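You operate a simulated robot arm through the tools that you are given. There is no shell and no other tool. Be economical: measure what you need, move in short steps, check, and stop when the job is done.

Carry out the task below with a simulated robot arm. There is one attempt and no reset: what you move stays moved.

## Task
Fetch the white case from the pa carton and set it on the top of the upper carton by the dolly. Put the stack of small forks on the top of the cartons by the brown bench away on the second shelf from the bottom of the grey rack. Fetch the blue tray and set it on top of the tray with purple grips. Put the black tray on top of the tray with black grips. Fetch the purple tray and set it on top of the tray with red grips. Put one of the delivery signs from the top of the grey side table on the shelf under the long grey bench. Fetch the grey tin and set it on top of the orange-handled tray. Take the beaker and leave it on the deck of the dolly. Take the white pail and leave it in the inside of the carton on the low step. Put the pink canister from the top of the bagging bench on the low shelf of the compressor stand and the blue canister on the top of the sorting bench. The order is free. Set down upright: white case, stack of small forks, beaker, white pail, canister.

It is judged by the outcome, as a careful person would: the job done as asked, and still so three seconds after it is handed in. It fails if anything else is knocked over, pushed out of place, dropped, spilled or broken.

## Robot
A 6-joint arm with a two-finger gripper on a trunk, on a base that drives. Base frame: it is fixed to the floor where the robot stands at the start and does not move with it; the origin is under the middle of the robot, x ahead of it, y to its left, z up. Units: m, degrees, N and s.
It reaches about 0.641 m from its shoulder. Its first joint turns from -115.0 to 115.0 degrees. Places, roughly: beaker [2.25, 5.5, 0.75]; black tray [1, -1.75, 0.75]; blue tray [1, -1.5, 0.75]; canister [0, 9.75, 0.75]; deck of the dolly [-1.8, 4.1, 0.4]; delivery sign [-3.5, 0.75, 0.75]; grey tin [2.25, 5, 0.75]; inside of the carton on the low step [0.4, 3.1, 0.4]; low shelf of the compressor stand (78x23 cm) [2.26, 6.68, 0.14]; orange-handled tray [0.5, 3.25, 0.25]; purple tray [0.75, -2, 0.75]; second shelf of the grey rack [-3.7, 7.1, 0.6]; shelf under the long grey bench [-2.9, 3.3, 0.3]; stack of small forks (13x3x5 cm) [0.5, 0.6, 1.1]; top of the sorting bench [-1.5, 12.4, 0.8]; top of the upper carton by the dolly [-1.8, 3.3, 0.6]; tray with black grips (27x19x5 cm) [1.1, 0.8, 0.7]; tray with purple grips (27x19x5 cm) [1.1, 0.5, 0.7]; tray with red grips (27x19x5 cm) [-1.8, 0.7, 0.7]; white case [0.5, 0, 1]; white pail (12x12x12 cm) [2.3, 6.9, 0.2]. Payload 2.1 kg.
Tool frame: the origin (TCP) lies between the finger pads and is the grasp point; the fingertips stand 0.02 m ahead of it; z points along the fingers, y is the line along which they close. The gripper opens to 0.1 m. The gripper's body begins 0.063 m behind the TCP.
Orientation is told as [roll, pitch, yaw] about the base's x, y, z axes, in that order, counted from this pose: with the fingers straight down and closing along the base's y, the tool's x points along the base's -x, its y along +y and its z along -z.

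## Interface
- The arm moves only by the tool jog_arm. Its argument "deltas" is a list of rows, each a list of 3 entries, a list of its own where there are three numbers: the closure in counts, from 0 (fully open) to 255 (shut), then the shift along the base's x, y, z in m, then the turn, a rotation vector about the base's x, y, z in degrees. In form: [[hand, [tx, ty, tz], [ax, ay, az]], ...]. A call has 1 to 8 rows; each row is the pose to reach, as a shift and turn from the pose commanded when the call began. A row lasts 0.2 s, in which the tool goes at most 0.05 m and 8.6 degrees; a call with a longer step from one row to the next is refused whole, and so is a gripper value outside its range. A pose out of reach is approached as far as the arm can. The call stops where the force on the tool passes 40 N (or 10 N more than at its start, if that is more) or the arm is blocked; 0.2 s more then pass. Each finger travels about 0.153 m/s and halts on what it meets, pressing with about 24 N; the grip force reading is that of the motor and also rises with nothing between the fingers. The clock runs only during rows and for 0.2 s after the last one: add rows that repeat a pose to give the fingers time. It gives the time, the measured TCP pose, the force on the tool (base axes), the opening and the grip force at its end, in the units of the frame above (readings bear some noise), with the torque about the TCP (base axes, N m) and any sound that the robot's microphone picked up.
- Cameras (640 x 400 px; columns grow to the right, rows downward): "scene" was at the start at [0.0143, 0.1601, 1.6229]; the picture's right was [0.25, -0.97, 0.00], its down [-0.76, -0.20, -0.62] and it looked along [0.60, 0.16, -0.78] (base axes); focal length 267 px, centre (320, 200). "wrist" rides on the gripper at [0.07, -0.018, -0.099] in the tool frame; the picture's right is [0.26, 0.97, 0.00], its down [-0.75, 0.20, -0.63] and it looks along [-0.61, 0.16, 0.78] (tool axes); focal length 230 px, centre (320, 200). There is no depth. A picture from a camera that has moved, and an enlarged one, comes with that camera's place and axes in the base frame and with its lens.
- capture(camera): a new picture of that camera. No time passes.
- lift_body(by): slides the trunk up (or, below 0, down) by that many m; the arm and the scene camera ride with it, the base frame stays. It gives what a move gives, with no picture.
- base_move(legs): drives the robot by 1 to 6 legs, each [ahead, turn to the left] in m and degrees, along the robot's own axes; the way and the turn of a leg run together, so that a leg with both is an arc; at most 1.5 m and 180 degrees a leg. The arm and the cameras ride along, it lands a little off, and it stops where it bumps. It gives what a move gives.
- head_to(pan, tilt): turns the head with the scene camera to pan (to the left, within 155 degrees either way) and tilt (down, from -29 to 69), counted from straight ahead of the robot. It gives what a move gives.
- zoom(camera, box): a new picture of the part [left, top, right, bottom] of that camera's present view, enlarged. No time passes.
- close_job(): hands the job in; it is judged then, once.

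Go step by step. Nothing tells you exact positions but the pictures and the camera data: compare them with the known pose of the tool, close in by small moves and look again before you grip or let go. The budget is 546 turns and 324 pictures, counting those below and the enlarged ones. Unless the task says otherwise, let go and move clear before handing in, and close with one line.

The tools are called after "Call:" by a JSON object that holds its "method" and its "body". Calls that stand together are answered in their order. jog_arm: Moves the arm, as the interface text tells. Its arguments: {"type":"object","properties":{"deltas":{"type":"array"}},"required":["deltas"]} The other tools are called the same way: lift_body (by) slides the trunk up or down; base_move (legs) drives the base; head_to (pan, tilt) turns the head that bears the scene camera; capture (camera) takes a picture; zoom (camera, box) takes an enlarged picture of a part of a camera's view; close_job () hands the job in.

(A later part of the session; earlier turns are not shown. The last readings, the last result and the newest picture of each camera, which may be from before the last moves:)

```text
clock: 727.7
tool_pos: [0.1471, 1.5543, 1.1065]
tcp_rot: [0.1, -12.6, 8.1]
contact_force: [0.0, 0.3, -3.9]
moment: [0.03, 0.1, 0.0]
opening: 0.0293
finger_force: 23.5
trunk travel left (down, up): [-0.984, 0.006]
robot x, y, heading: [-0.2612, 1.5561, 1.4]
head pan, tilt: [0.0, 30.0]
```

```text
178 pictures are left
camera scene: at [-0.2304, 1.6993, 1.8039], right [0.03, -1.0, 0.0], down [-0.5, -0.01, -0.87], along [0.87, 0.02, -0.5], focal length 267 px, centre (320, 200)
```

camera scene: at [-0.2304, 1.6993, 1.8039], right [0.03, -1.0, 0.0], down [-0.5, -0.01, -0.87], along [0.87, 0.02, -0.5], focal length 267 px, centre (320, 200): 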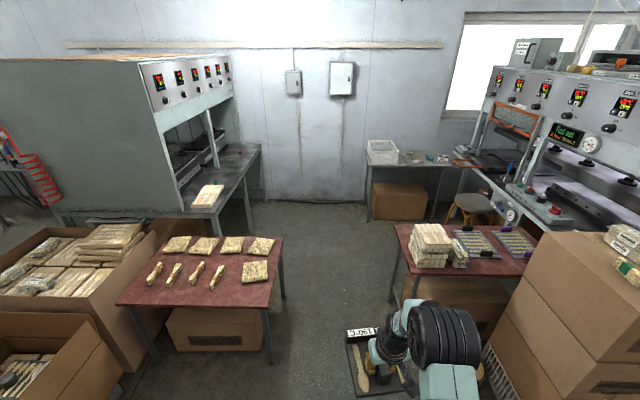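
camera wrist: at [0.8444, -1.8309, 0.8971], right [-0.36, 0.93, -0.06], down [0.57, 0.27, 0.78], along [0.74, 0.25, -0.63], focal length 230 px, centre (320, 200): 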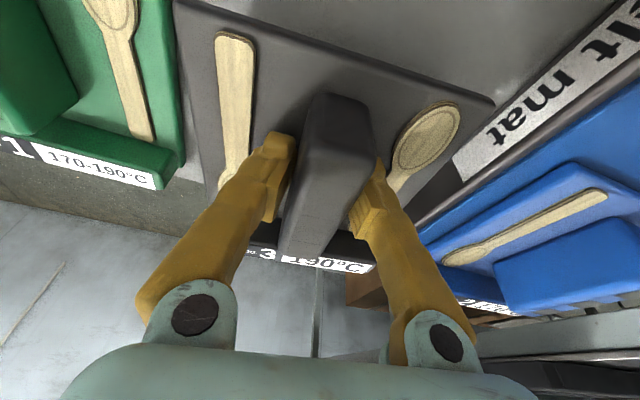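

Call:
{"method": "base_move", "body": {"legs": [[1.4, 0], [0.5, 0], [0, 89]]}}

Call:
{"method": "head_to", "body": {"pan": 150, "tilt": 40}}

Call:
{"method": "capture", "body": {"camera": "scene"}}

```text
clock: 740.9
tool_pos: [1.6366, 2.0234, 1.1073]
tcp_rot: [-0.1, -12.5, 96.7]
contact_force: [-0.2, -0.3, -3.5]
moment: [-0.08, 0.0, 0.01]
opening: 0.0291
finger_force: 23.6
trunk travel left (down, up): [-0.984, 0.006]
robot x, y, heading: [1.6221, 1.6168, 89.8]
head pan, tilt: [0.0, 30.0]
```

```text
clock: 743.2
tool_pos: [1.6369, 2.023, 1.1079]
tcp_rot: [0.0, -12.6, 96.7]
contact_force: [0.3, -0.9, -3.8]
moment: [-0.1, 0.01, 0.01]
opening: 0.0293
finger_force: 23.7
trunk travel left (down, up): [-0.984, 0.006]
robot x, y, heading: [1.6228, 1.613, 89.8]
head pan, tilt: [150.0, 40.0]
```

```text
177 pictures are left
camera scene: at [1.4402, 1.4855, 1.7887], right [-0.87, 0.5, 0.0], down [0.32, 0.56, -0.77], along [-0.38, -0.66, -0.64], focal length 267 px, centre (320, 200)
```

scene: 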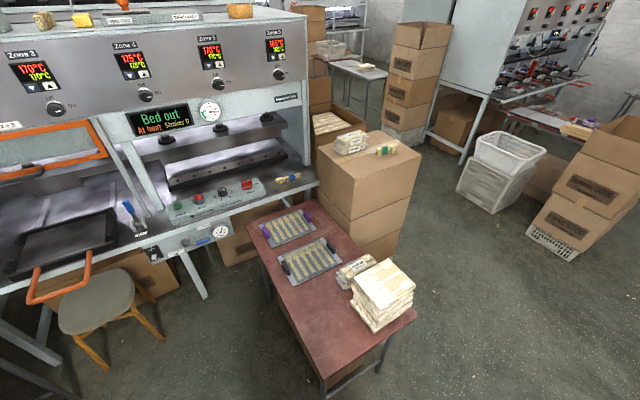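

Triangulated: black-grip tray centre (1.087, 0.766), purple-grip (1.08, 0.51), tops z≈0.77; bench east edge x≈1.28. I back down to (1.55, 0.77) and face west.

Call:
{"method": "base_move", "body": {"legs": [[0, -4.6], [-0.845, 0], [0, 94.8]]}}

Call:
{"method": "head_to", "body": {"pan": 0, "tilt": 50}}

Call:
{"method": "capture", "body": {"camera": "scene"}}

Call:
{"method": "capture", "body": {"camera": "wrist"}}

```text
clock: 752.2
tool_pos: [1.153, 0.7811, 1.1067]
tcp_rot: [-0.1, -12.6, -174.0]
contact_force: [0.0, 0.3, -2.3]
moment: [0.01, -0.08, -0.02]
opening: 0.0294
finger_force: 23.8
trunk travel left (down, up): [-0.984, 0.006]
robot x, y, heading: [1.5572, 0.7611, 179.3]
head pan, tilt: [150.0, 40.0]
```

```text
clock: 754.5
tool_pos: [1.1522, 0.7806, 1.1067]
tcp_rot: [0.1, -12.5, -174.0]
contact_force: [0.2, 0.1, -3.1]
moment: [0.06, -0.11, -0.01]
opening: 0.0292
finger_force: 24.3
trunk travel left (down, up): [-0.984, 0.006]
robot x, y, heading: [1.5571, 0.7614, 179.1]
head pan, tilt: [0.0, 50.0]
```

```text
176 pictures are left
camera scene: at [1.5398, 0.623, 1.7744], right [0.01, 1.0, 0.0], down [0.77, -0.01, -0.64], along [-0.64, 0.01, -0.77], focal length 267 px, centre (320, 200)
```

scene: 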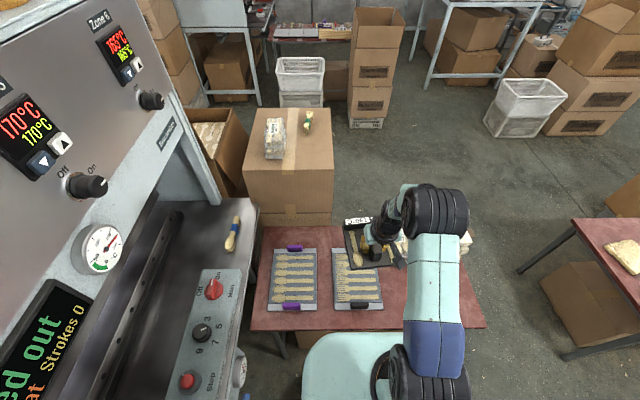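

```text
175 pictures are left
camera wrist: at [1.2393, 0.8097, 1.1879], right [0.35, -0.93, -0.06], down [-0.57, -0.26, 0.78], along [-0.74, -0.24, -0.62], focal length 230 px, centre (320, 200)
```

wrist: 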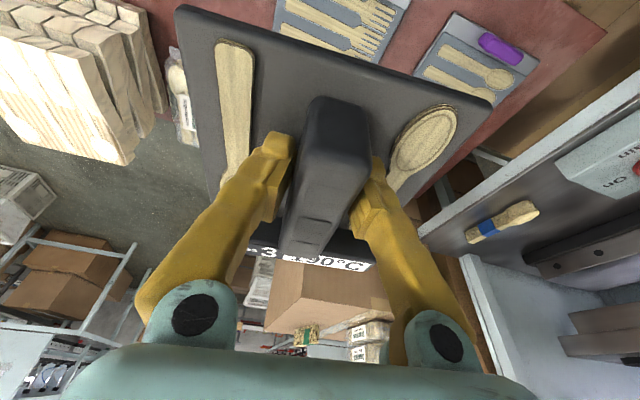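

Call:
{"method": "jog_arm", "body": {"deltas": [[255, [-0.02, -0.006, -0.02], [0, 0, -6]], [255, [-0.037, -0.012, -0.04], [0, 0, -6]], [255, [-0.037, -0.012, -0.04], [0, 0, -6]]]}}

Call:
{"method": "lift_body", "body": {"by": -0.17}}

Call:
{"method": "capture", "body": {"camera": "scene"}}

Call:
{"method": "capture", "body": {"camera": "wrist"}}

```text
clock: 755.3
tool_pos: [1.1175, 0.7697, 1.0672]
tcp_rot: [-0.1, -12.6, 180.0]
contact_force: [0.4, 0.4, -4.0]
moment: [-0.02, -0.1, -0.02]
opening: 0.0291
finger_force: 24.0
trunk travel left (down, up): [-0.984, 0.006]
robot x, y, heading: [1.5561, 0.7629, 179.2]
head pan, tilt: [0.0, 50.0]
```

```text
clock: 757.3
tool_pos: [1.1155, 0.768, 0.8966]
tcp_rot: [-0.1, -12.6, -180.0]
contact_force: [-0.6, -0.2, -2.8]
moment: [-0.01, -0.13, 0.01]
opening: 0.0293
finger_force: 24.3
trunk travel left (down, up): [-0.814, 0.176]
robot x, y, heading: [1.5603, 0.766, 179.2]
head pan, tilt: [0.0, 50.0]
```

```text
174 pictures are left
camera scene: at [1.5399, 0.6231, 1.6045], right [0.01, 1.0, 0.0], down [0.77, -0.01, -0.64], along [-0.64, 0.01, -0.77], focal length 267 px, centre (320, 200)
```

scene: 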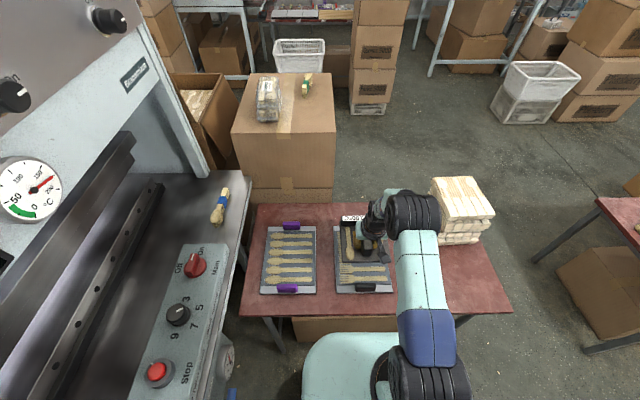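

```text
173 pictures are left
camera wrist: at [1.2057, 0.788, 0.9777], right [0.25, -0.97, -0.06], down [-0.59, -0.2, 0.78], along [-0.76, -0.16, -0.62], focal length 230 px, centre (320, 200)
```

wrist: 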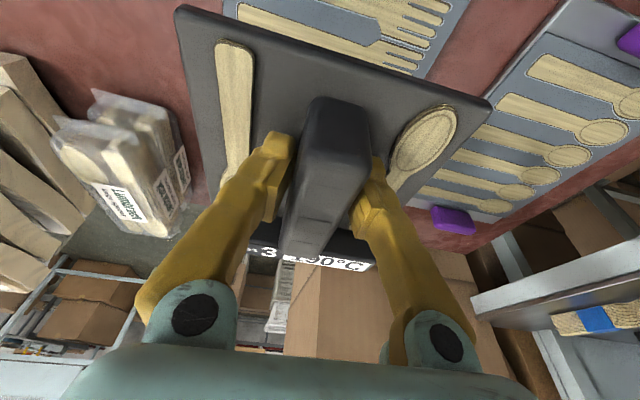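

Call:
{"method": "lift_body", "body": {"by": -0.055}}

Call:
{"method": "zoom", "body": {"camera": "scene", "box": [230, 170, 450, 330]}}

Call:
{"method": "capture", "body": {"camera": "wrist"}}

```text
clock: 758.2
tool_pos: [1.1158, 0.769, 0.8423]
tcp_rot: [-0.1, -12.7, -180.0]
contact_force: [0.1, 1.4, -2.3]
moment: [-0.01, -0.07, 0.05]
opening: 0.0293
finger_force: 24.2
trunk travel left (down, up): [-0.759, 0.231]
robot x, y, heading: [1.5558, 0.7607, 179.4]
head pan, tilt: [0.0, 50.0]
```

```text
2.50 times, centred on (340, 250) of scene
camera zoom: at [1.5399, 0.6231, 1.5494], right [0.01, 1.0, 0.0], down [0.77, -0.01, -0.64], along [-0.64, 0.01, -0.77], focal length 667 px, centre (270, 75)
```

zoom: 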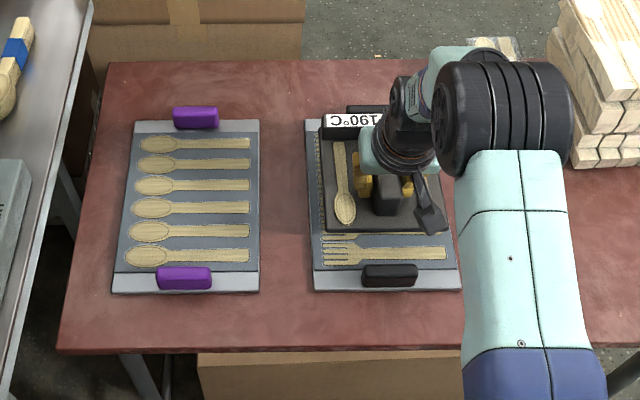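

```text
171 pictures are left
camera wrist: at [1.2057, 0.7881, 0.9227], right [0.25, -0.97, -0.06], down [-0.59, -0.2, 0.78], along [-0.76, -0.16, -0.62], focal length 230 px, centre (320, 200)
```

wrist: 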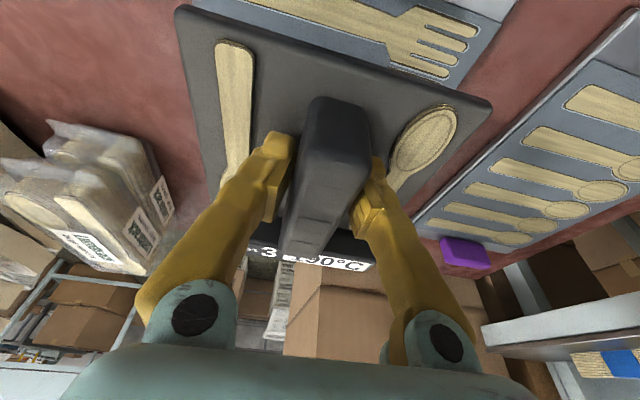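

Call:
{"method": "jog_arm", "body": {"deltas": [[255, [0.016, 0, 0], [0, 0, 0]], [255, [0.016, 0, -0.015], [0, 0, 0]], [255, [0.016, 0, -0.015], [0, 0, 0]]]}}

Call:
{"method": "jog_arm", "body": {"deltas": [[255, [0, 0, -0.006], [0, 0, 0]], [255, [0, 0, -0.01], [0, 0, 0]], [255, [0, 0, -0.01], [0, 0, 0]]]}}

```text
clock: 759.0
tool_pos: [1.1312, 0.7693, 0.8276]
tcp_rot: [0.1, -12.7, -180.0]
contact_force: [0.5, 0.4, -2.7]
moment: [-0.02, -0.11, 0.01]
opening: 0.0293
finger_force: 24.0
trunk travel left (down, up): [-0.759, 0.231]
robot x, y, heading: [1.5599, 0.7622, 179.6]
head pan, tilt: [0.0, 50.0]
```

```text
clock: 759.8
tool_pos: [1.1324, 0.769, 0.8167]
tcp_rot: [0.1, -12.7, -180.0]
contact_force: [-0.4, -0.1, -3.0]
moment: [0.0, -0.12, 0.0]
opening: 0.0293
finger_force: 23.8
trunk travel left (down, up): [-0.759, 0.231]
robot x, y, heading: [1.5563, 0.7596, 179.4]
head pan, tilt: [0.0, 50.0]
```

Call:
{"method": "jog_arm", "body": {"deltas": [[255, [0, 0, -0.006], [0, 0, 0]], [255, [0, 0, -0.01], [0, 0, 0]], [255, [0, 0, -0.01], [0, 0, 0]]]}}

Call:
{"method": "zoom", "body": {"camera": "scene", "box": [230, 170, 450, 330]}}

```text
clock: 760.6
tool_pos: [1.1323, 0.7677, 0.8064]
tcp_rot: [0.0, -12.7, -180.1]
contact_force: [0.6, -0.2, -2.8]
moment: [0.02, -0.07, 0.01]
opening: 0.0291
finger_force: 23.6
trunk travel left (down, up): [-0.759, 0.231]
robot x, y, heading: [1.5584, 0.7619, 179.1]
head pan, tilt: [0.0, 50.0]
```

```text
2.50 times, centred on (340, 250) of scene
camera zoom: at [1.5399, 0.6231, 1.5494], right [0.01, 1.0, 0.0], down [0.77, -0.01, -0.64], along [-0.64, 0.01, -0.77], focal length 667 px, centre (270, 75)
```

zoom: 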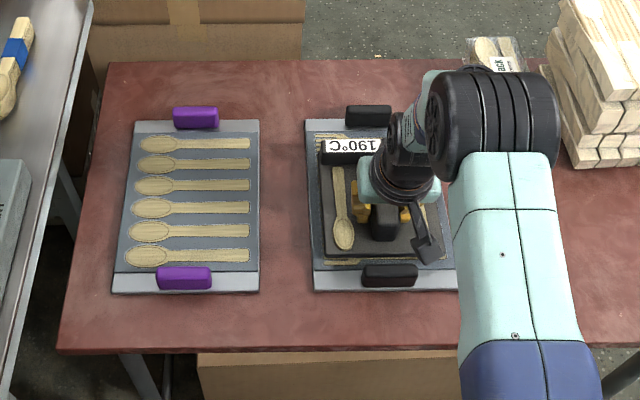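

Well centred between the black grips. Keep lowering to contact.

Call:
{"method": "jog_arm", "body": {"deltas": [[255, [0, 0, -0.006], [0, 0, 0]], [255, [0, 0, -0.01], [0, 0, 0]], [255, [0, 0, -0.01], [0, 0, 0]]]}}

Call:
{"method": "jog_arm", "body": {"deltas": [[255, [0, 0, -0.005], [0, 0, 0]], [255, [0, 0, -0.008], [0, 0, 0]]]}}

```text
clock: 761.4
tool_pos: [1.1306, 0.768, 0.7964]
tcp_rot: [0.0, -12.7, -180.0]
contact_force: [-1.4, 0.7, -3.4]
moment: [0.01, -0.11, -0.01]
opening: 0.0294
finger_force: 24.0
trunk travel left (down, up): [-0.759, 0.231]
robot x, y, heading: [1.5573, 0.761, 179.4]
head pan, tilt: [0.0, 50.0]
```

```text
clock: 762.0
tool_pos: [1.1316, 0.7688, 0.7904]
tcp_rot: [0.0, -13.2, -180.1]
contact_force: [-4.0, 0.0, 18.9]
moment: [-0.01, -0.12, 0.04]
opening: 0.0293
finger_force: 24.4
trunk travel left (down, up): [-0.759, 0.231]
robot x, y, heading: [1.5596, 0.7622, 179.3]
head pan, tilt: [0.0, 50.0]
```

Contact. Release and rise along z.

Call:
{"method": "jog_arm", "body": {"deltas": [[255, [0, 0, 0.003], [0, 0, 0]], [200, [0, 0, 0.003], [0, 0, 0]], [120, [0, 0, 0.003], [0, 0, 0]], [120, [0, 0, 0.003], [0, 0, 0]], [120, [0, 0, 0.04], [0, 0, 0]], [120, [0, 0, 0.08], [0, 0, 0]], [120, [0, 0, 0.12], [0, 0, 0]]]}}

Call:
{"method": "lift_body", "body": {"by": 0.2}}

Call:
{"method": "capture", "body": {"camera": "scene"}}

```text
clock: 763.6
tool_pos: [1.1346, 0.7694, 0.909]
tcp_rot: [-0.1, -12.7, -180.0]
contact_force: [0.5, -0.4, 0.9]
moment: [-0.01, -0.01, 0.01]
opening: 0.0529
finger_force: 0.0
trunk travel left (down, up): [-0.759, 0.231]
robot x, y, heading: [1.5607, 0.7619, 179.1]
head pan, tilt: [0.0, 50.0]
```

```text
clock: 765.8
tool_pos: [1.1347, 0.769, 1.1078]
tcp_rot: [0.1, -12.8, -180.1]
contact_force: [0.6, 0.1, 0.1]
moment: [0.0, 0.0, 0.02]
opening: 0.053
finger_force: 0.1
trunk travel left (down, up): [-0.959, 0.031]
robot x, y, heading: [1.5579, 0.7606, 179.4]
head pan, tilt: [0.0, 50.0]
```

```text
169 pictures are left
camera scene: at [1.5405, 0.623, 1.7494], right [0.01, 1.0, 0.0], down [0.77, -0.01, -0.64], along [-0.64, 0.01, -0.77], focal length 267 px, centre (320, 200)
```

scene: 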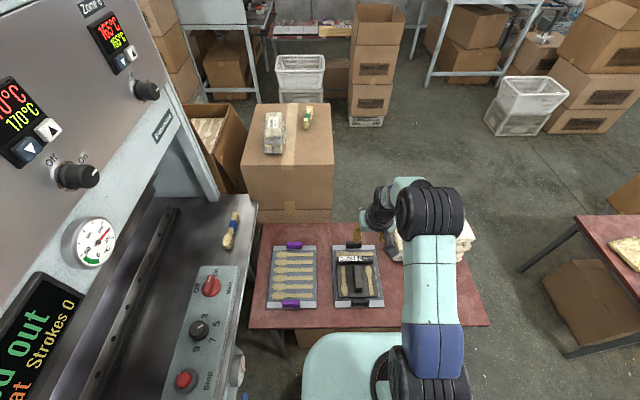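

Black tray done. Now back for the blue tray by the same route.

Call:
{"method": "base_move", "body": {"legs": [[0, -89.5], [0.84, 0], [0, 90], [1.4, 0], [0.45, 0], [0, 90]]}}

Call:
{"method": "base_move", "body": {"legs": [[1.5, 0], [1.5, 0], [0.4, 0], [0, 90]]}}

```text
clock: 790.6
tool_pos: [-0.3004, 1.1395, 1.1073]
tcp_rot: [0.1, -12.6, -89.5]
contact_force: [-0.2, -0.7, 0.8]
moment: [-0.01, 0.01, -0.03]
opening: 0.0532
finger_force: 0.0
trunk travel left (down, up): [-0.959, 0.031]
robot x, y, heading: [-0.2966, 1.5659, -90.1]
head pan, tilt: [0.0, 50.0]
```

```text
clock: 811.0
tool_pos: [0.1988, -1.8064, 1.1079]
tcp_rot: [0.0, -12.7, 4.5]
contact_force: [0.4, 0.6, 0.0]
moment: [-0.04, 0.0, -0.03]
opening: 0.053
finger_force: 0.0
trunk travel left (down, up): [-0.959, 0.031]
robot x, y, heading: [-0.2249, -1.8326, 4.1]
head pan, tilt: [0.0, 50.0]
```

Call:
{"method": "base_move", "body": {"legs": [[0.675, 0], [0, -4]]}}

Call:
{"method": "jog_arm", "body": {"deltas": [[110, [0.02, 0.04, -0.01], [0, -4, 0]], [110, [0.04, 0.08, -0.02], [0, -8, 0]], [110, [0.06, 0.12, -0.03], [0, -12, 0]], [110, [0.08, 0.155, -0.04], [0, -12.5, 0]], [110, [0.1, 0.185, -0.06], [0, -12.5, 0]], [110, [0.1, 0.185, -0.1], [0, -12.5, 0]], [110, [0.1, 0.185, -0.14], [0, -12.5, 0]]]}}

Call:
{"method": "capture", "body": {"camera": "wrist"}}

Call:
{"method": "capture", "body": {"camera": "scene"}}

```text
clock: 815.3
tool_pos: [0.8936, -1.7922, 1.109]
tcp_rot: [0.0, -12.7, 0.4]
contact_force: [0.6, 0.1, -0.2]
moment: [0.01, -0.01, -0.03]
opening: 0.0529
finger_force: 0.1
trunk travel left (down, up): [-0.959, 0.031]
robot x, y, heading: [0.4712, -1.7867, -0.5]
head pan, tilt: [0.0, 50.0]
```

```text
clock: 816.9
tool_pos: [0.9756, -1.6078, 0.9737]
tcp_rot: [0.0, -25.2, 0.5]
contact_force: [-0.4, -0.8, 0.5]
moment: [0.01, 0.02, 0.0]
opening: 0.0569
finger_force: 0.0
out of reach, approached as far as the arm can: row 7
trunk travel left (down, up): [-0.959, 0.031]
robot x, y, heading: [0.4683, -1.7912, -0.2]
head pan, tilt: [0.0, 50.0]
```

```text
168 pictures are left
camera wrist: at [0.8704, -1.6261, 1.0323], right [-0.24, 0.96, -0.11], down [0.41, 0.2, 0.89], along [0.88, 0.17, -0.45], focal length 230 px, centre (320, 200)
```

wrist: 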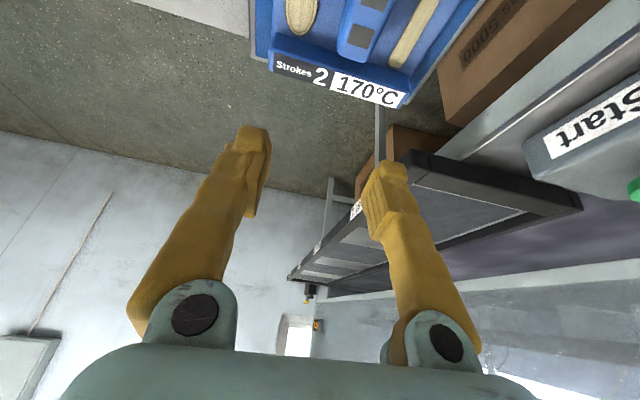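

```text
167 pictures are left
camera scene: at [0.4888, -1.6468, 1.7495], right [-0.01, -1.0, 0.0], down [-0.77, 0.01, -0.64], along [0.64, 0.0, -0.77], focal length 267 px, centre (320, 200)
```

scene: 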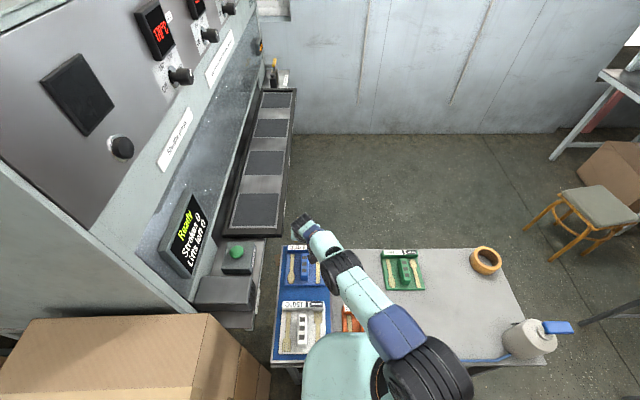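

Call:
{"method": "jog_arm", "body": {"deltas": [[110, [-0.02, 0.015, 0], [0, 0, 0]], [110, [-0.025, 0.027, -0.0], [0, 0, 0]], [110, [-0.025, 0.027, -0.0], [0, 0, 0]]]}}

Call:
{"method": "lift_body", "body": {"by": -0.1}}

Call:
{"method": "capture", "body": {"camera": "wrist"}}

```text
clock: 817.7
tool_pos: [0.9524, -1.5806, 0.9723]
tcp_rot: [-0.1, -25.2, 0.4]
contact_force: [-0.6, 0.0, -0.3]
moment: [-0.01, 0.04, 0.02]
opening: 0.0569
finger_force: 0.0
trunk travel left (down, up): [-0.959, 0.031]
robot x, y, heading: [0.4688, -1.7877, -0.3]
head pan, tilt: [0.0, 50.0]
```

```text
clock: 819.0
tool_pos: [0.9516, -1.5817, 0.8734]
tcp_rot: [-0.1, -25.2, 0.4]
contact_force: [0.0, -0.3, -0.6]
moment: [0.01, 0.01, 0.02]
opening: 0.057
finger_force: 0.1
trunk travel left (down, up): [-0.859, 0.131]
robot x, y, heading: [0.4723, -1.7844, -0.4]
head pan, tilt: [0.0, 50.0]
```

```text
166 pictures are left
camera wrist: at [0.8469, -1.5996, 0.9322], right [-0.24, 0.96, -0.11], down [0.41, 0.2, 0.89], along [0.88, 0.17, -0.44], focal length 230 px, centre (320, 200)
```

wrist: 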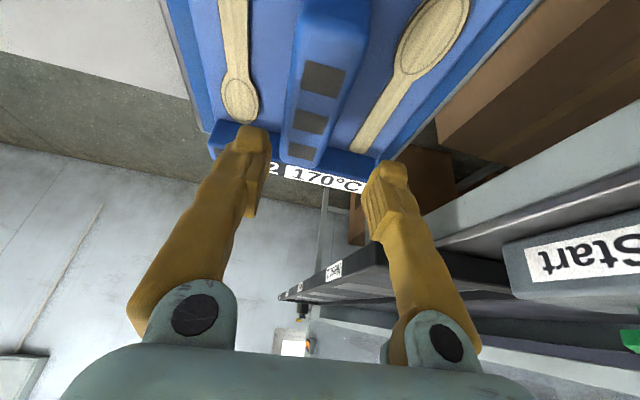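

Call:
{"method": "jog_arm", "body": {"deltas": [[110, [0.006, -0.007, 0], [0, 0, 1.5]], [110, [0.006, -0.007, 0], [0, 0, 1.5]]]}}

Call:
{"method": "lift_body", "body": {"by": -0.06}}

Call:
{"method": "capture", "body": {"camera": "wrist"}}

```text
clock: 819.6
tool_pos: [0.9571, -1.5882, 0.8731]
tcp_rot: [-0.1, -25.2, 2.1]
contact_force: [0.4, -0.9, -0.8]
moment: [0.0, -0.01, -0.03]
opening: 0.0569
finger_force: 0.0
trunk travel left (down, up): [-0.859, 0.131]
robot x, y, heading: [0.4713, -1.7859, -0.6]
head pan, tilt: [0.0, 50.0]
```

```text
clock: 820.6
tool_pos: [0.958, -1.5869, 0.8197]
tcp_rot: [0.4, -26.0, 1.9]
contact_force: [9.0, 2.1, 33.7]
moment: [-0.68, -0.17, 0.38]
opening: 0.0569
finger_force: 0.1
trunk travel left (down, up): [-0.799, 0.191]
robot x, y, heading: [0.4706, -1.7897, -0.4]
head pan, tilt: [0.0, 50.0]
```

```text
165 pictures are left
camera wrist: at [0.8527, -1.6096, 0.8767], right [-0.27, 0.96, -0.11], down [0.39, 0.21, 0.9], along [0.88, 0.2, -0.43], focal length 230 px, centre (320, 200)
```

wrist: 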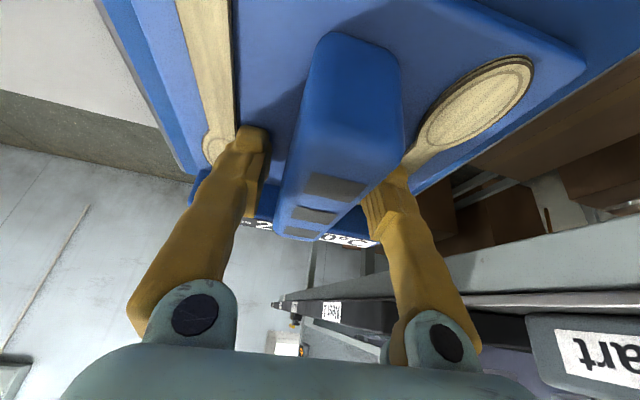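

Contact is at a higher level (felt mat), and the handle's centre is ~4 cm nearer. I rise 1 cm, shift back, and look.

Call:
{"method": "jog_arm", "body": {"deltas": [[110, [0, 0, 0.012], [0, 0, 0]], [110, [-0.02, -0.002, 0.012], [0, 0, 0]], [110, [-0.036, -0.003, 0.012], [0, 0, 0]], [110, [-0.036, -0.003, 0.012], [0, 0, 0]]]}}

Call:
{"method": "capture", "body": {"camera": "wrist"}}

```text
clock: 821.6
tool_pos: [0.9198, -1.5913, 0.8239]
tcp_rot: [-0.1, -25.1, 1.8]
contact_force: [0.6, 0.2, -0.5]
moment: [0.0, 0.02, -0.02]
opening: 0.057
finger_force: 0.1
trunk travel left (down, up): [-0.799, 0.191]
robot x, y, heading: [0.4706, -1.7875, -0.5]
head pan, tilt: [0.0, 50.0]
```

```text
164 pictures are left
camera wrist: at [0.8159, -1.6118, 0.8837], right [-0.27, 0.96, -0.11], down [0.41, 0.22, 0.89], along [0.87, 0.19, -0.45], focal length 230 px, centre (320, 200)
```

wrist: 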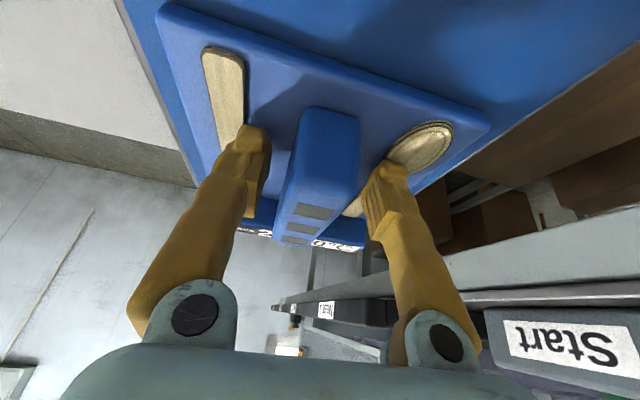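

Call:
{"method": "jog_arm", "body": {"deltas": [[180, [0.004, 0, -0.003], [0, 0, 0]], [255, [0.004, 0, -0.003], [0, 0, 0]], [255, [0.004, 0, -0.003], [0, 0, 0]], [255, [0.004, 0, -0.003], [0, 0, 0]]]}}

Call:
{"method": "lift_body", "body": {"by": 0.04}}

Call:
{"method": "capture", "body": {"camera": "wrist"}}

```text
clock: 822.6
tool_pos: [0.9243, -1.5913, 0.8236]
tcp_rot: [0.0, -25.3, 1.8]
contact_force: [0.3, -0.3, 6.9]
moment: [0.2, -0.01, -0.31]
opening: 0.0294
finger_force: 24.3
trunk travel left (down, up): [-0.799, 0.191]
robot x, y, heading: [0.4724, -1.7889, -0.5]
head pan, tilt: [0.0, 50.0]
```

```text
clock: 823.5
tool_pos: [0.9251, -1.5903, 0.8613]
tcp_rot: [-0.1, -25.1, 2.0]
contact_force: [0.1, -1.0, -3.4]
moment: [0.01, 0.09, -0.02]
opening: 0.0295
finger_force: 24.3
trunk travel left (down, up): [-0.839, 0.151]
robot x, y, heading: [0.471, -1.7845, -0.4]
head pan, tilt: [0.0, 50.0]
```

```text
163 pictures are left
camera wrist: at [0.8211, -1.6117, 0.9211], right [-0.27, 0.96, -0.11], down [0.41, 0.22, 0.89], along [0.87, 0.19, -0.45], focal length 230 px, centre (320, 200)
```

wrist: 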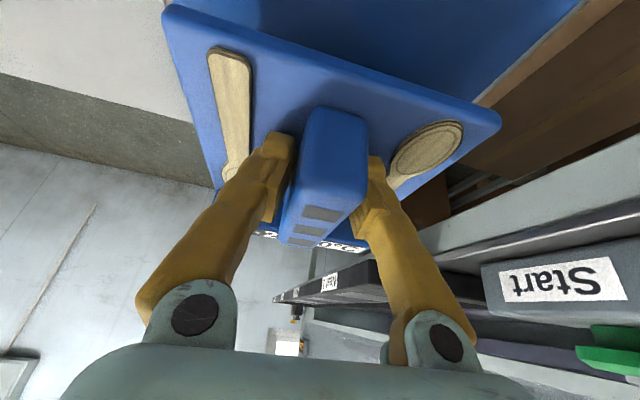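

Blue tray held. I raise, recentre the arm, and carry it the same way to the bench's east side.

Call:
{"method": "lift_body", "body": {"by": 0.15}}

Call:
{"method": "jog_arm", "body": {"deltas": [[255, [-0.01, -0.045, 0.01], [0, 0, 0]], [255, [-0.02, -0.09, 0.02], [0, 0, 0]], [255, [-0.03, -0.135, 0.03], [0, 0, 0]], [255, [-0.04, -0.175, 0.05], [0, 0, 0]], [255, [-0.05, -0.19, 0.08], [0, 0, 0]], [255, [-0.05, -0.19, 0.1], [0, 0, 0]]]}}

Call:
{"method": "base_move", "body": {"legs": [[-0.72, 0], [0, 90.5], [1.5, 0], [1.5, 0], [0.36, 0], [0, -90]]}}

```text
clock: 825.2
tool_pos: [0.9259, -1.59, 1.0115]
tcp_rot: [-0.1, -25.2, 2.0]
contact_force: [-0.2, 0.4, -3.2]
moment: [0.02, 0.12, 0.01]
opening: 0.0292
finger_force: 24.0
trunk travel left (down, up): [-0.989, 0.001]
robot x, y, heading: [0.4721, -1.7903, -0.4]
head pan, tilt: [0.0, 50.0]
```

```text
clock: 826.6
tool_pos: [0.8605, -1.744, 1.1066]
tcp_rot: [-0.1, -25.1, 1.9]
contact_force: [0.0, 0.1, -2.9]
moment: [0.0, 0.15, 0.0]
opening: 0.0289
finger_force: 23.8
out of reach, approached as far as the arm can: row 4, 5, 6
trunk travel left (down, up): [-0.989, 0.001]
robot x, y, heading: [0.4707, -1.7895, -0.5]
head pan, tilt: [0.0, 50.0]
```

```text
clock: 854.1
tool_pos: [0.1323, 1.6134, 1.1061]
tcp_rot: [-0.2, -25.1, 2.9]
contact_force: [0.3, 0.5, -1.9]
moment: [-0.01, 0.09, -0.02]
opening: 0.0292
finger_force: 23.9
trunk travel left (down, up): [-0.989, 0.001]
robot x, y, heading: [-0.2543, 1.5618, 0.4]
head pan, tilt: [0.0, 50.0]
```

Call:
{"method": "base_move", "body": {"legs": [[1.4, 0], [0.47, 0], [0, 85.8], [-0.91, 0], [0, 93.8]]}}

Call:
{"method": "capture", "body": {"camera": "scene"}}

```text
clock: 875.4
tool_pos: [1.1492, 0.6494, 1.1057]
tcp_rot: [-0.2, -25.2, -179.1]
contact_force: [0.0, 0.1, -2.3]
moment: [0.02, -0.14, 0.03]
opening: 0.0291
finger_force: 23.8
trunk travel left (down, up): [-0.989, 0.001]
robot x, y, heading: [1.5424, 0.6878, 178.7]
head pan, tilt: [0.0, 50.0]
```

```text
162 pictures are left
camera scene: at [1.5211, 0.5496, 1.7794], right [0.02, 1.0, 0.0], down [0.77, -0.02, -0.64], along [-0.64, 0.02, -0.77], focal length 267 px, centre (320, 200)
```

scene: 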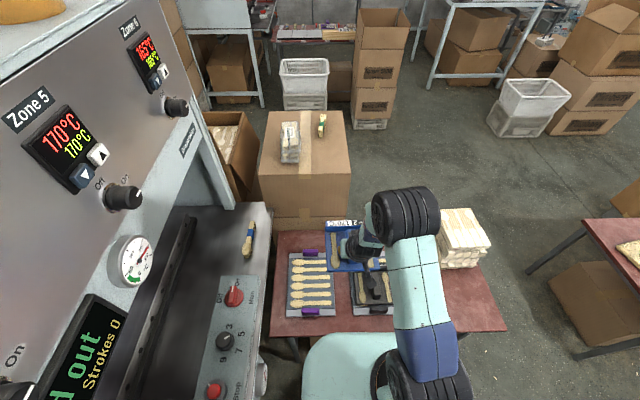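

Call:
{"method": "jog_arm", "body": {"deltas": [[255, [-0.005, -0.04, 0], [0, 0, 0]], [255, [-0.01, -0.08, 0], [0, 0, 0]], [255, [-0.015, -0.12, -0.01], [0, 0, -1]], [255, [-0.015, -0.12, -0.03], [0, 0, -1]]]}}

Call:
{"method": "lift_body", "body": {"by": -0.18}}

Call:
{"method": "capture", "body": {"camera": "scene"}}

Call:
{"method": "capture", "body": {"camera": "wrist"}}

```text
clock: 876.4
tool_pos: [1.1332, 0.5315, 1.0766]
tcp_rot: [-0.2, -25.1, 180.0]
contact_force: [-0.3, 0.3, -3.1]
moment: [0.0, -0.13, -0.02]
opening: 0.0292
finger_force: 24.4
trunk travel left (down, up): [-0.989, 0.001]
robot x, y, heading: [1.544, 0.6883, 178.7]
head pan, tilt: [0.0, 50.0]
```

```text
clock: 878.4
tool_pos: [1.1339, 0.5308, 0.8962]
tcp_rot: [-0.2, -25.1, 179.9]
contact_force: [-0.5, 0.3, -3.5]
moment: [-0.01, -0.13, 0.01]
opening: 0.0293
finger_force: 23.8
trunk travel left (down, up): [-0.809, 0.181]
robot x, y, heading: [1.5441, 0.6877, 178.6]
head pan, tilt: [0.0, 50.0]
```

```text
161 pictures are left
camera scene: at [1.5213, 0.5492, 1.5994], right [0.02, 1.0, 0.0], down [0.77, -0.02, -0.64], along [-0.64, 0.02, -0.77], focal length 267 px, centre (320, 200)
```

scene: 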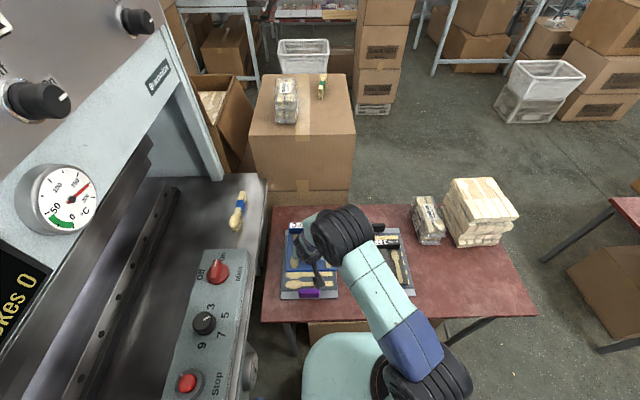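

```text
160 pictures are left
camera wrist: at [1.2391, 0.5505, 0.9555], right [0.23, -0.97, -0.11], down [-0.41, -0.2, 0.89], along [-0.88, -0.16, -0.45], focal length 230 px, centre (320, 200)
```

wrist: 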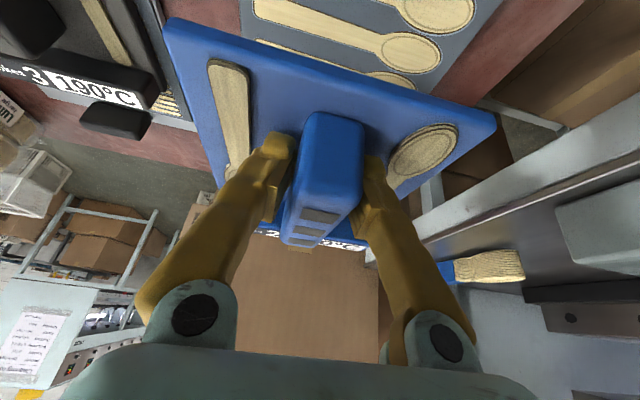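

Call:
{"method": "lift_body", "body": {"by": -0.05}}

Call:
{"method": "zoom", "body": {"camera": "scene", "box": [230, 170, 450, 330]}}

```text
clock: 879.3
tool_pos: [1.1343, 0.53, 0.8461]
tcp_rot: [-0.2, -25.2, 179.9]
contact_force: [0.0, 0.2, -3.0]
moment: [-0.02, -0.13, 0.03]
opening: 0.0291
finger_force: 24.2
trunk travel left (down, up): [-0.759, 0.231]
robot x, y, heading: [1.5407, 0.687, 178.4]
head pan, tilt: [0.0, 50.0]
```

```text
2.50 times, centred on (340, 250) of scene
camera zoom: at [1.5214, 0.5493, 1.5494], right [0.02, 1.0, 0.0], down [0.77, -0.02, -0.64], along [-0.64, 0.02, -0.77], focal length 667 px, centre (270, 75)
```

zoom: 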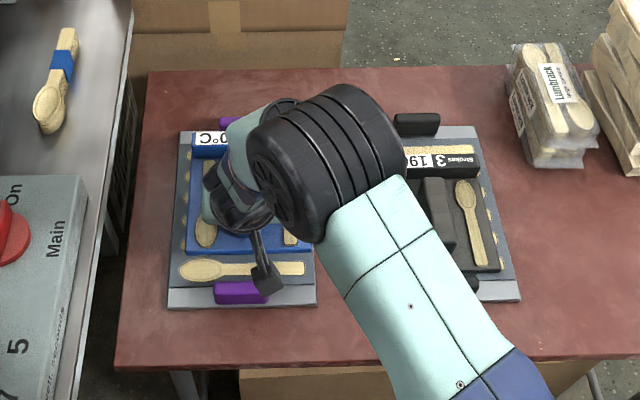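

Call:
{"method": "jog_arm", "body": {"deltas": [[255, [0.012, -0.002, -0.01], [0, 0, 0]], [255, [0.012, -0.002, -0.025], [0, 0, 0]], [255, [0.012, -0.002, -0.032], [0, 0, 0]], [255, [0.012, -0.002, -0.032], [0, 0, 0]]]}}

Call:
{"method": "jog_arm", "body": {"deltas": [[255, [0, 0, -0.006], [0, 0, 0]], [255, [0, 0, -0.01], [0, 0, 0]], [255, [0, 0, -0.01], [0, 0, 0]]]}}

Call:
{"method": "capture", "body": {"camera": "wrist"}}

```text
clock: 880.3
tool_pos: [1.1451, 0.5299, 0.8139]
tcp_rot: [-0.2, -25.0, 179.8]
contact_force: [0.0, 0.1, -3.3]
moment: [0.0, -0.11, 0.0]
opening: 0.0292
finger_force: 23.7
trunk travel left (down, up): [-0.759, 0.231]
robot x, y, heading: [1.5457, 0.6904, 178.7]
head pan, tilt: [0.0, 50.0]
```

```text
clock: 881.1
tool_pos: [1.1454, 0.5291, 0.8044]
tcp_rot: [-0.2, -25.1, 179.9]
contact_force: [-0.2, 0.4, -3.7]
moment: [-0.01, -0.12, 0.0]
opening: 0.029
finger_force: 24.2
trunk travel left (down, up): [-0.759, 0.231]
robot x, y, heading: [1.5385, 0.6868, 178.6]
head pan, tilt: [0.0, 50.0]
```

```text
158 pictures are left
camera wrist: at [1.251, 0.5485, 0.863], right [0.23, -0.97, -0.11], down [-0.41, -0.2, 0.89], along [-0.88, -0.16, -0.45], focal length 230 px, centre (320, 200)
```

wrist: 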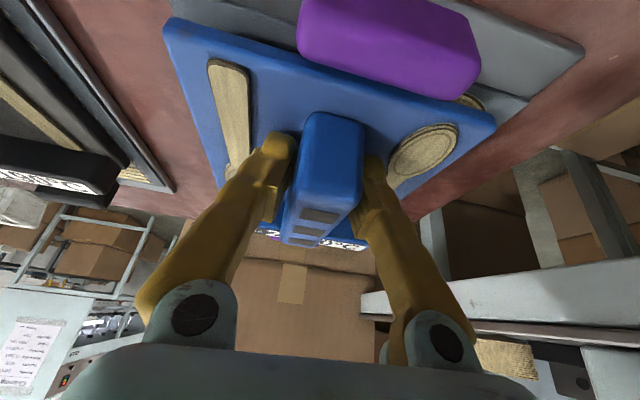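

The near edge is close to the purple grip; I shift 1 cm away, then lower.

Call:
{"method": "jog_arm", "body": {"deltas": [[255, [-0.012, 0, 0.0], [0, 0, 0]], [255, [-0.012, 0, -0.005], [0, 0, 0]], [255, [-0.012, 0, -0.005], [0, 0, 0]]]}}

Call:
{"method": "jog_arm", "body": {"deltas": [[255, [0, 0, -0.006], [0, 0, 0]], [255, [0, 0, -0.006], [0, 0, 0]]]}}

Call:
{"method": "zoom", "body": {"camera": "scene", "box": [230, 170, 450, 330]}}

```text
clock: 881.9
tool_pos: [1.1339, 0.5299, 0.7984]
tcp_rot: [-0.2, -25.1, 179.9]
contact_force: [-0.2, 0.4, -3.8]
moment: [-0.05, -0.12, 0.02]
opening: 0.029
finger_force: 24.4
trunk travel left (down, up): [-0.759, 0.231]
robot x, y, heading: [1.5423, 0.6875, 178.6]
head pan, tilt: [0.0, 50.0]
```

```text
clock: 882.5
tool_pos: [1.1349, 0.5302, 0.7937]
tcp_rot: [-0.2, -25.2, 179.8]
contact_force: [-1.1, -0.1, -1.4]
moment: [-0.13, 0.05, -0.01]
opening: 0.0293
finger_force: 24.3
trunk travel left (down, up): [-0.759, 0.231]
robot x, y, heading: [1.5421, 0.6883, 178.4]
head pan, tilt: [0.0, 50.0]
```

```text
2.50 times, centred on (340, 250) of scene
camera zoom: at [1.5216, 0.5492, 1.5494], right [0.02, 1.0, 0.0], down [0.77, -0.02, -0.64], along [-0.64, 0.02, -0.77], focal length 667 px, centre (270, 75)
```

zoom: 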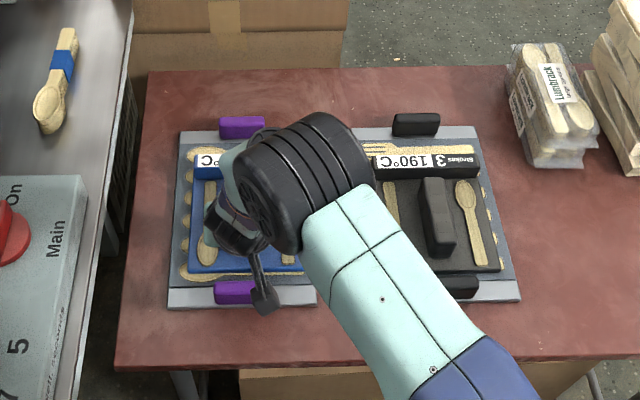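

Call:
{"method": "jog_arm", "body": {"deltas": [[255, [0, 0, -0.005], [0, 0, 0]], [255, [0, 0, -0.005], [0, 0, 0]]]}}

Call:
{"method": "jog_arm", "body": {"deltas": [[255, [0, 0, 0.002], [0, 0, 0]], [200, [0, 0, 0.002], [0, 0, 0]], [120, [0, 0, 0.002], [0, 0, 0]], [120, [0, 0, 0.002], [0, 0, 0]], [120, [0.0, 0, 0.04], [0, 0, 0]], [120, [0.0, 0, 0.08], [0, 0, 0]], [120, [0.0, 0, 0.12], [0, 0, 0]]]}}

Call:
{"method": "lift_body", "body": {"by": 0.2}}

Call:
{"method": "capture", "body": {"camera": "wrist"}}

```text
clock: 883.1
tool_pos: [1.1335, 0.5299, 0.7911]
tcp_rot: [-0.1, -25.4, 180.0]
contact_force: [-2.7, 0.5, 20.1]
moment: [-0.01, -0.05, 0.0]
opening: 0.029
finger_force: 23.8
trunk travel left (down, up): [-0.759, 0.231]
robot x, y, heading: [1.5412, 0.6907, 178.3]
head pan, tilt: [0.0, 50.0]
```

```text
clock: 884.7
tool_pos: [1.1364, 0.5298, 0.9078]
tcp_rot: [0.0, -25.3, 179.9]
contact_force: [0.3, -0.2, 0.5]
moment: [0.01, 0.02, 0.01]
opening: 0.0529
finger_force: 0.0
trunk travel left (down, up): [-0.759, 0.231]
robot x, y, heading: [1.5435, 0.6878, 178.7]
head pan, tilt: [0.0, 50.0]
```

```text
clock: 886.9
tool_pos: [1.1357, 0.5284, 1.108]
tcp_rot: [-0.2, -25.1, 180.0]
contact_force: [0.3, 0.4, 0.5]
moment: [-0.02, 0.0, 0.01]
opening: 0.0526
finger_force: 0.0
trunk travel left (down, up): [-0.959, 0.031]
robot x, y, heading: [1.5409, 0.6852, 178.5]
head pan, tilt: [0.0, 50.0]
```

```text
156 pictures are left
camera wrist: at [1.241, 0.5485, 1.168], right [0.23, -0.97, -0.11], down [-0.41, -0.2, 0.89], along [-0.88, -0.16, -0.45], focal length 230 px, centre (320, 200)
```

wrist: 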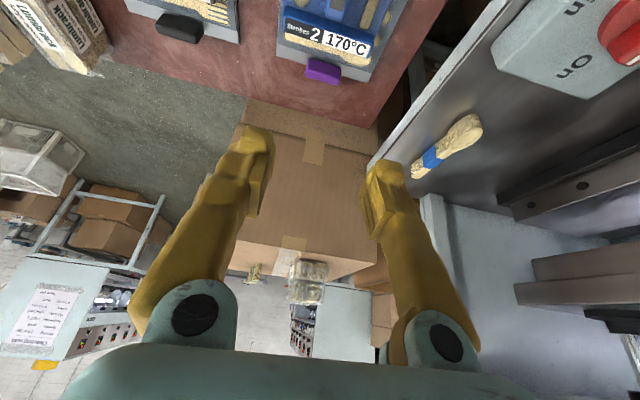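

Blue tray is on the purple-grip tray. Next the small green-banded forks on the carton at (0.50, 0.587, 1.10), lying along x. I drive round to face it from the west.

Call:
{"method": "base_move", "body": {"legs": [[0, -88.5], [0.88, 0], [0, 90], [1.4, 0], [0.52, 0], [0, 90]]}}

Call:
{"method": "base_move", "body": {"legs": [[0.98, 0], [0, 90.5]]}}

Call:
{"method": "head_to", "body": {"pan": 0, "tilt": 45}}

Call:
{"method": "capture", "body": {"camera": "scene"}}

```text
clock: 912.1
tool_pos: [-0.2084, 1.0619, 1.1082]
tcp_rot: [-0.2, -25.1, -84.1]
contact_force: [-0.3, 0.8, -0.1]
moment: [-0.04, -0.02, -0.01]
opening: 0.053
finger_force: 0.1
trunk travel left (down, up): [-0.959, 0.031]
robot x, y, heading: [-0.4137, 1.4466, -85.3]
head pan, tilt: [0.0, 50.0]
```

```text
clock: 921.0
tool_pos: [0.0523, 0.697, 1.1074]
tcp_rot: [-0.1, -25.1, 7.7]
contact_force: [-0.6, 0.0, 0.8]
moment: [0.0, 0.04, 0.0]
opening: 0.0529
finger_force: 0.1
trunk travel left (down, up): [-0.959, 0.031]
robot x, y, heading: [-0.3283, 0.4846, 6.4]
head pan, tilt: [0.0, 50.0]
```

```text
clock: 921.7
tool_pos: [0.0529, 0.6974, 1.1087]
tcp_rot: [-0.2, -25.2, 7.7]
contact_force: [0.4, 0.5, 0.3]
moment: [0.04, 0.02, -0.02]
opening: 0.0529
finger_force: 0.1
trunk travel left (down, up): [-0.959, 0.031]
robot x, y, heading: [-0.3287, 0.487, 6.6]
head pan, tilt: [0.0, 45.0]
```

```text
155 pictures are left
camera scene: at [-0.321, 0.6282, 1.7563], right [0.11, -0.99, 0.0], down [-0.7, -0.08, -0.71], along [0.7, 0.08, -0.71], focal length 267 px, centre (320, 200)
```

scene: 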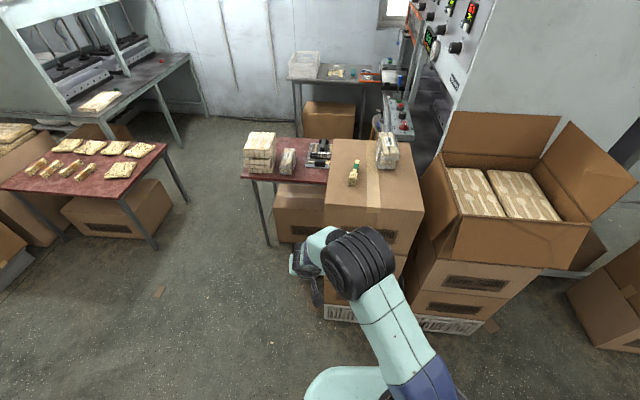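

Call:
{"method": "jog_arm", "body": {"deltas": [[0, [0.0, -0.02, 0.03], [0.8, -6.6, 0]], [0, [0, -0.05, 0.06], [1.6, -13.3, 0]], [0, [0, -0.08, 0.09], [2.3, -19.9, 0]], [0, [0, -0.1, 0.12], [2.3, -19.9, 0]], [0, [0, -0.12, 0.14], [2.3, -19.9, 0]]]}}

Call:
{"method": "base_move", "body": {"legs": [[0, -6.5], [0.24, 0]]}}

Call:
{"method": "capture", "body": {"camera": "wrist"}}

Call:
{"method": "capture", "body": {"camera": "scene"}}

```text
clock: 922.9
tool_pos: [0.0532, 0.5785, 1.2485]
tcp_rot: [-0.7, -45.2, 8.2]
contact_force: [0.2, -0.2, -0.8]
moment: [0.01, 0.01, -0.01]
opening: 0.1001
finger_force: 0.1
trunk travel left (down, up): [-0.959, 0.031]
robot x, y, heading: [-0.3278, 0.4862, 6.5]
head pan, tilt: [0.0, 45.0]
```

```text
clock: 925.2
tool_pos: [0.2995, 0.5328, 1.2498]
tcp_rot: [-0.7, -45.3, 1.4]
contact_force: [0.1, 0.2, 0.2]
moment: [-0.01, -0.01, 0.02]
opening: 0.1001
finger_force: 0.0
trunk travel left (down, up): [-0.959, 0.031]
robot x, y, heading: [-0.0883, 0.4842, -0.4]
head pan, tilt: [0.0, 45.0]
```

```text
154 pictures are left
camera wrist: at [0.1799, 0.5135, 1.2689], right [-0.2, 0.96, -0.19], down [0.08, 0.21, 0.97], along [0.98, 0.18, -0.12], focal length 230 px, centre (320, 200)
```

wrist: 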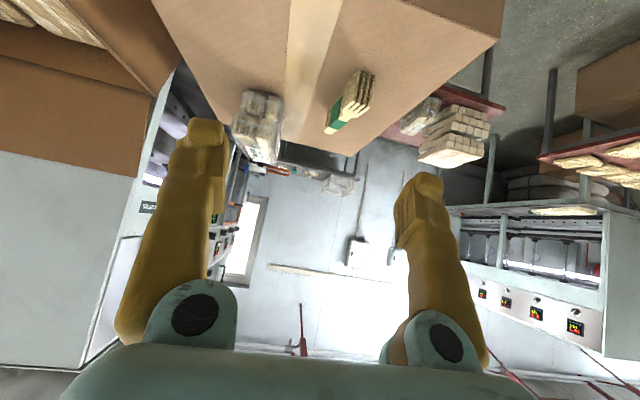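

```text
153 pictures are left
camera scene: at [-0.0677, 0.6255, 1.7565], right [-0.01, -1.0, 0.0], down [-0.71, 0.0, -0.71], along [0.71, 0.0, -0.71], focal length 267 px, centre (320, 200)
```

scene: 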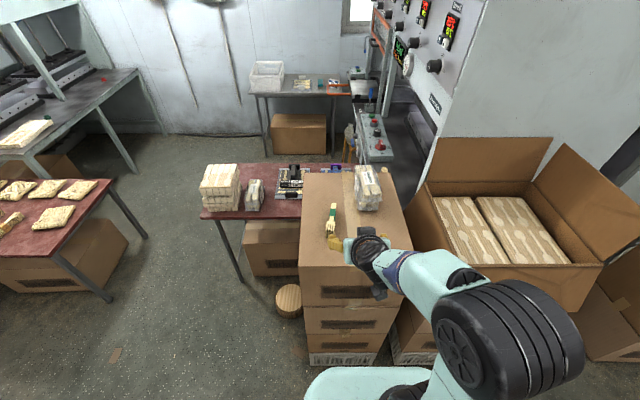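

Bundle lies along x at (0.49, 0.578). With the tool tilted 45° I approach along its axis.

Call:
{"method": "jog_arm", "body": {"deltas": [[90, [0.04, 0.015, -0.01], [0, 0, 0]], [110, [0.08, 0.03, -0.03], [0, 0, -1.4]], [110, [0.11, 0.045, -0.06], [0.7, 0, -1.4]], [110, [0.125, 0.045, -0.075], [0.7, 0, -1.4]], [110, [0.125, 0.045, -0.075], [0.7, 0, -1.4]]]}}

Call:
{"method": "capture", "body": {"camera": "wrist"}}

Call:
{"method": "zoom", "body": {"camera": "scene", "box": [290, 160, 450, 290]}}

```text
clock: 926.4
tool_pos: [0.4263, 0.5778, 1.1728]
tcp_rot: [0.3, -45.1, -0.9]
contact_force: [0.3, -0.5, 0.0]
moment: [-0.03, -0.01, 0.0]
opening: 0.0569
finger_force: 0.1
trunk travel left (down, up): [-0.959, 0.031]
robot x, y, heading: [-0.0852, 0.4859, -0.5]
head pan, tilt: [0.0, 45.0]
```

```text
152 pictures are left
camera wrist: at [0.3073, 0.5617, 1.193], right [-0.17, 0.97, -0.18], down [0.08, 0.2, 0.98], along [0.98, 0.15, -0.12], focal length 230 px, centre (320, 200)
```

wrist: 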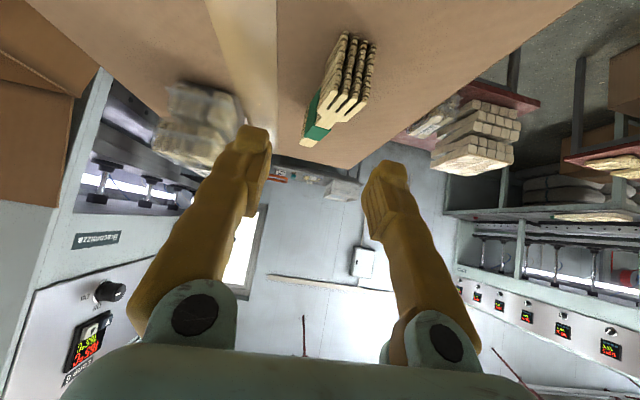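

```text
3.08 times, centred on (370, 225) of scene
camera zoom: at [-0.0645, 0.6255, 1.7564], right [-0.01, -1.0, 0.0], down [-0.71, 0.0, -0.71], along [0.71, 0.0, -0.71], focal length 820 px, centre (166, 123)
```

zoom: 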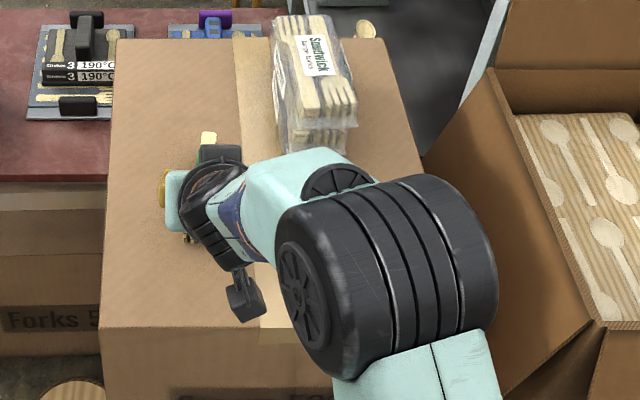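

Call:
{"method": "jog_arm", "body": {"deltas": [[110, [0.03, 0.002, -0.03], [0, 0, -1.5]], [110, [0.05, 0.003, -0.05], [0, 0, -1.5]], [110, [0.064, 0.003, -0.062], [0, 0, -1.5]], [110, [0.064, 0.003, -0.062], [0, 0, -1.5]]]}}

Call:
{"method": "capture", "body": {"camera": "wrist"}}

```text
clock: 927.4
tool_pos: [0.4916, 0.5794, 1.111]
tcp_rot: [0.2, -45.2, -2.3]
contact_force: [-0.5, -0.1, -0.6]
moment: [0.02, 0.01, -0.02]
opening: 0.0568
finger_force: 0.1
trunk travel left (down, up): [-0.959, 0.031]
robot x, y, heading: [-0.086, 0.4852, -0.6]
head pan, tilt: [0.0, 45.0]
```

```text
150 pictures are left
camera wrist: at [0.372, 0.5662, 1.1308], right [-0.15, 0.97, -0.18], down [0.09, 0.19, 0.98], along [0.99, 0.13, -0.12], focal length 230 px, centre (320, 200)
```

wrist: 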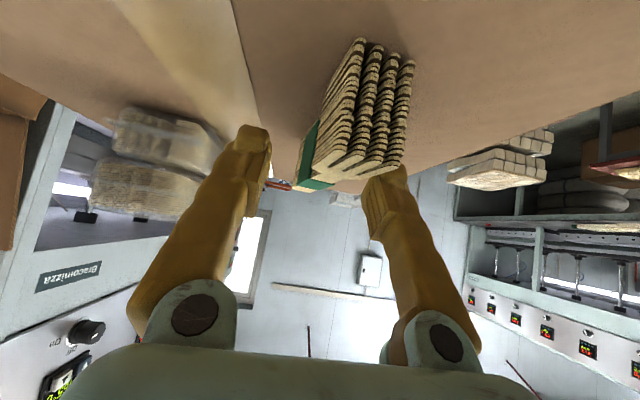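

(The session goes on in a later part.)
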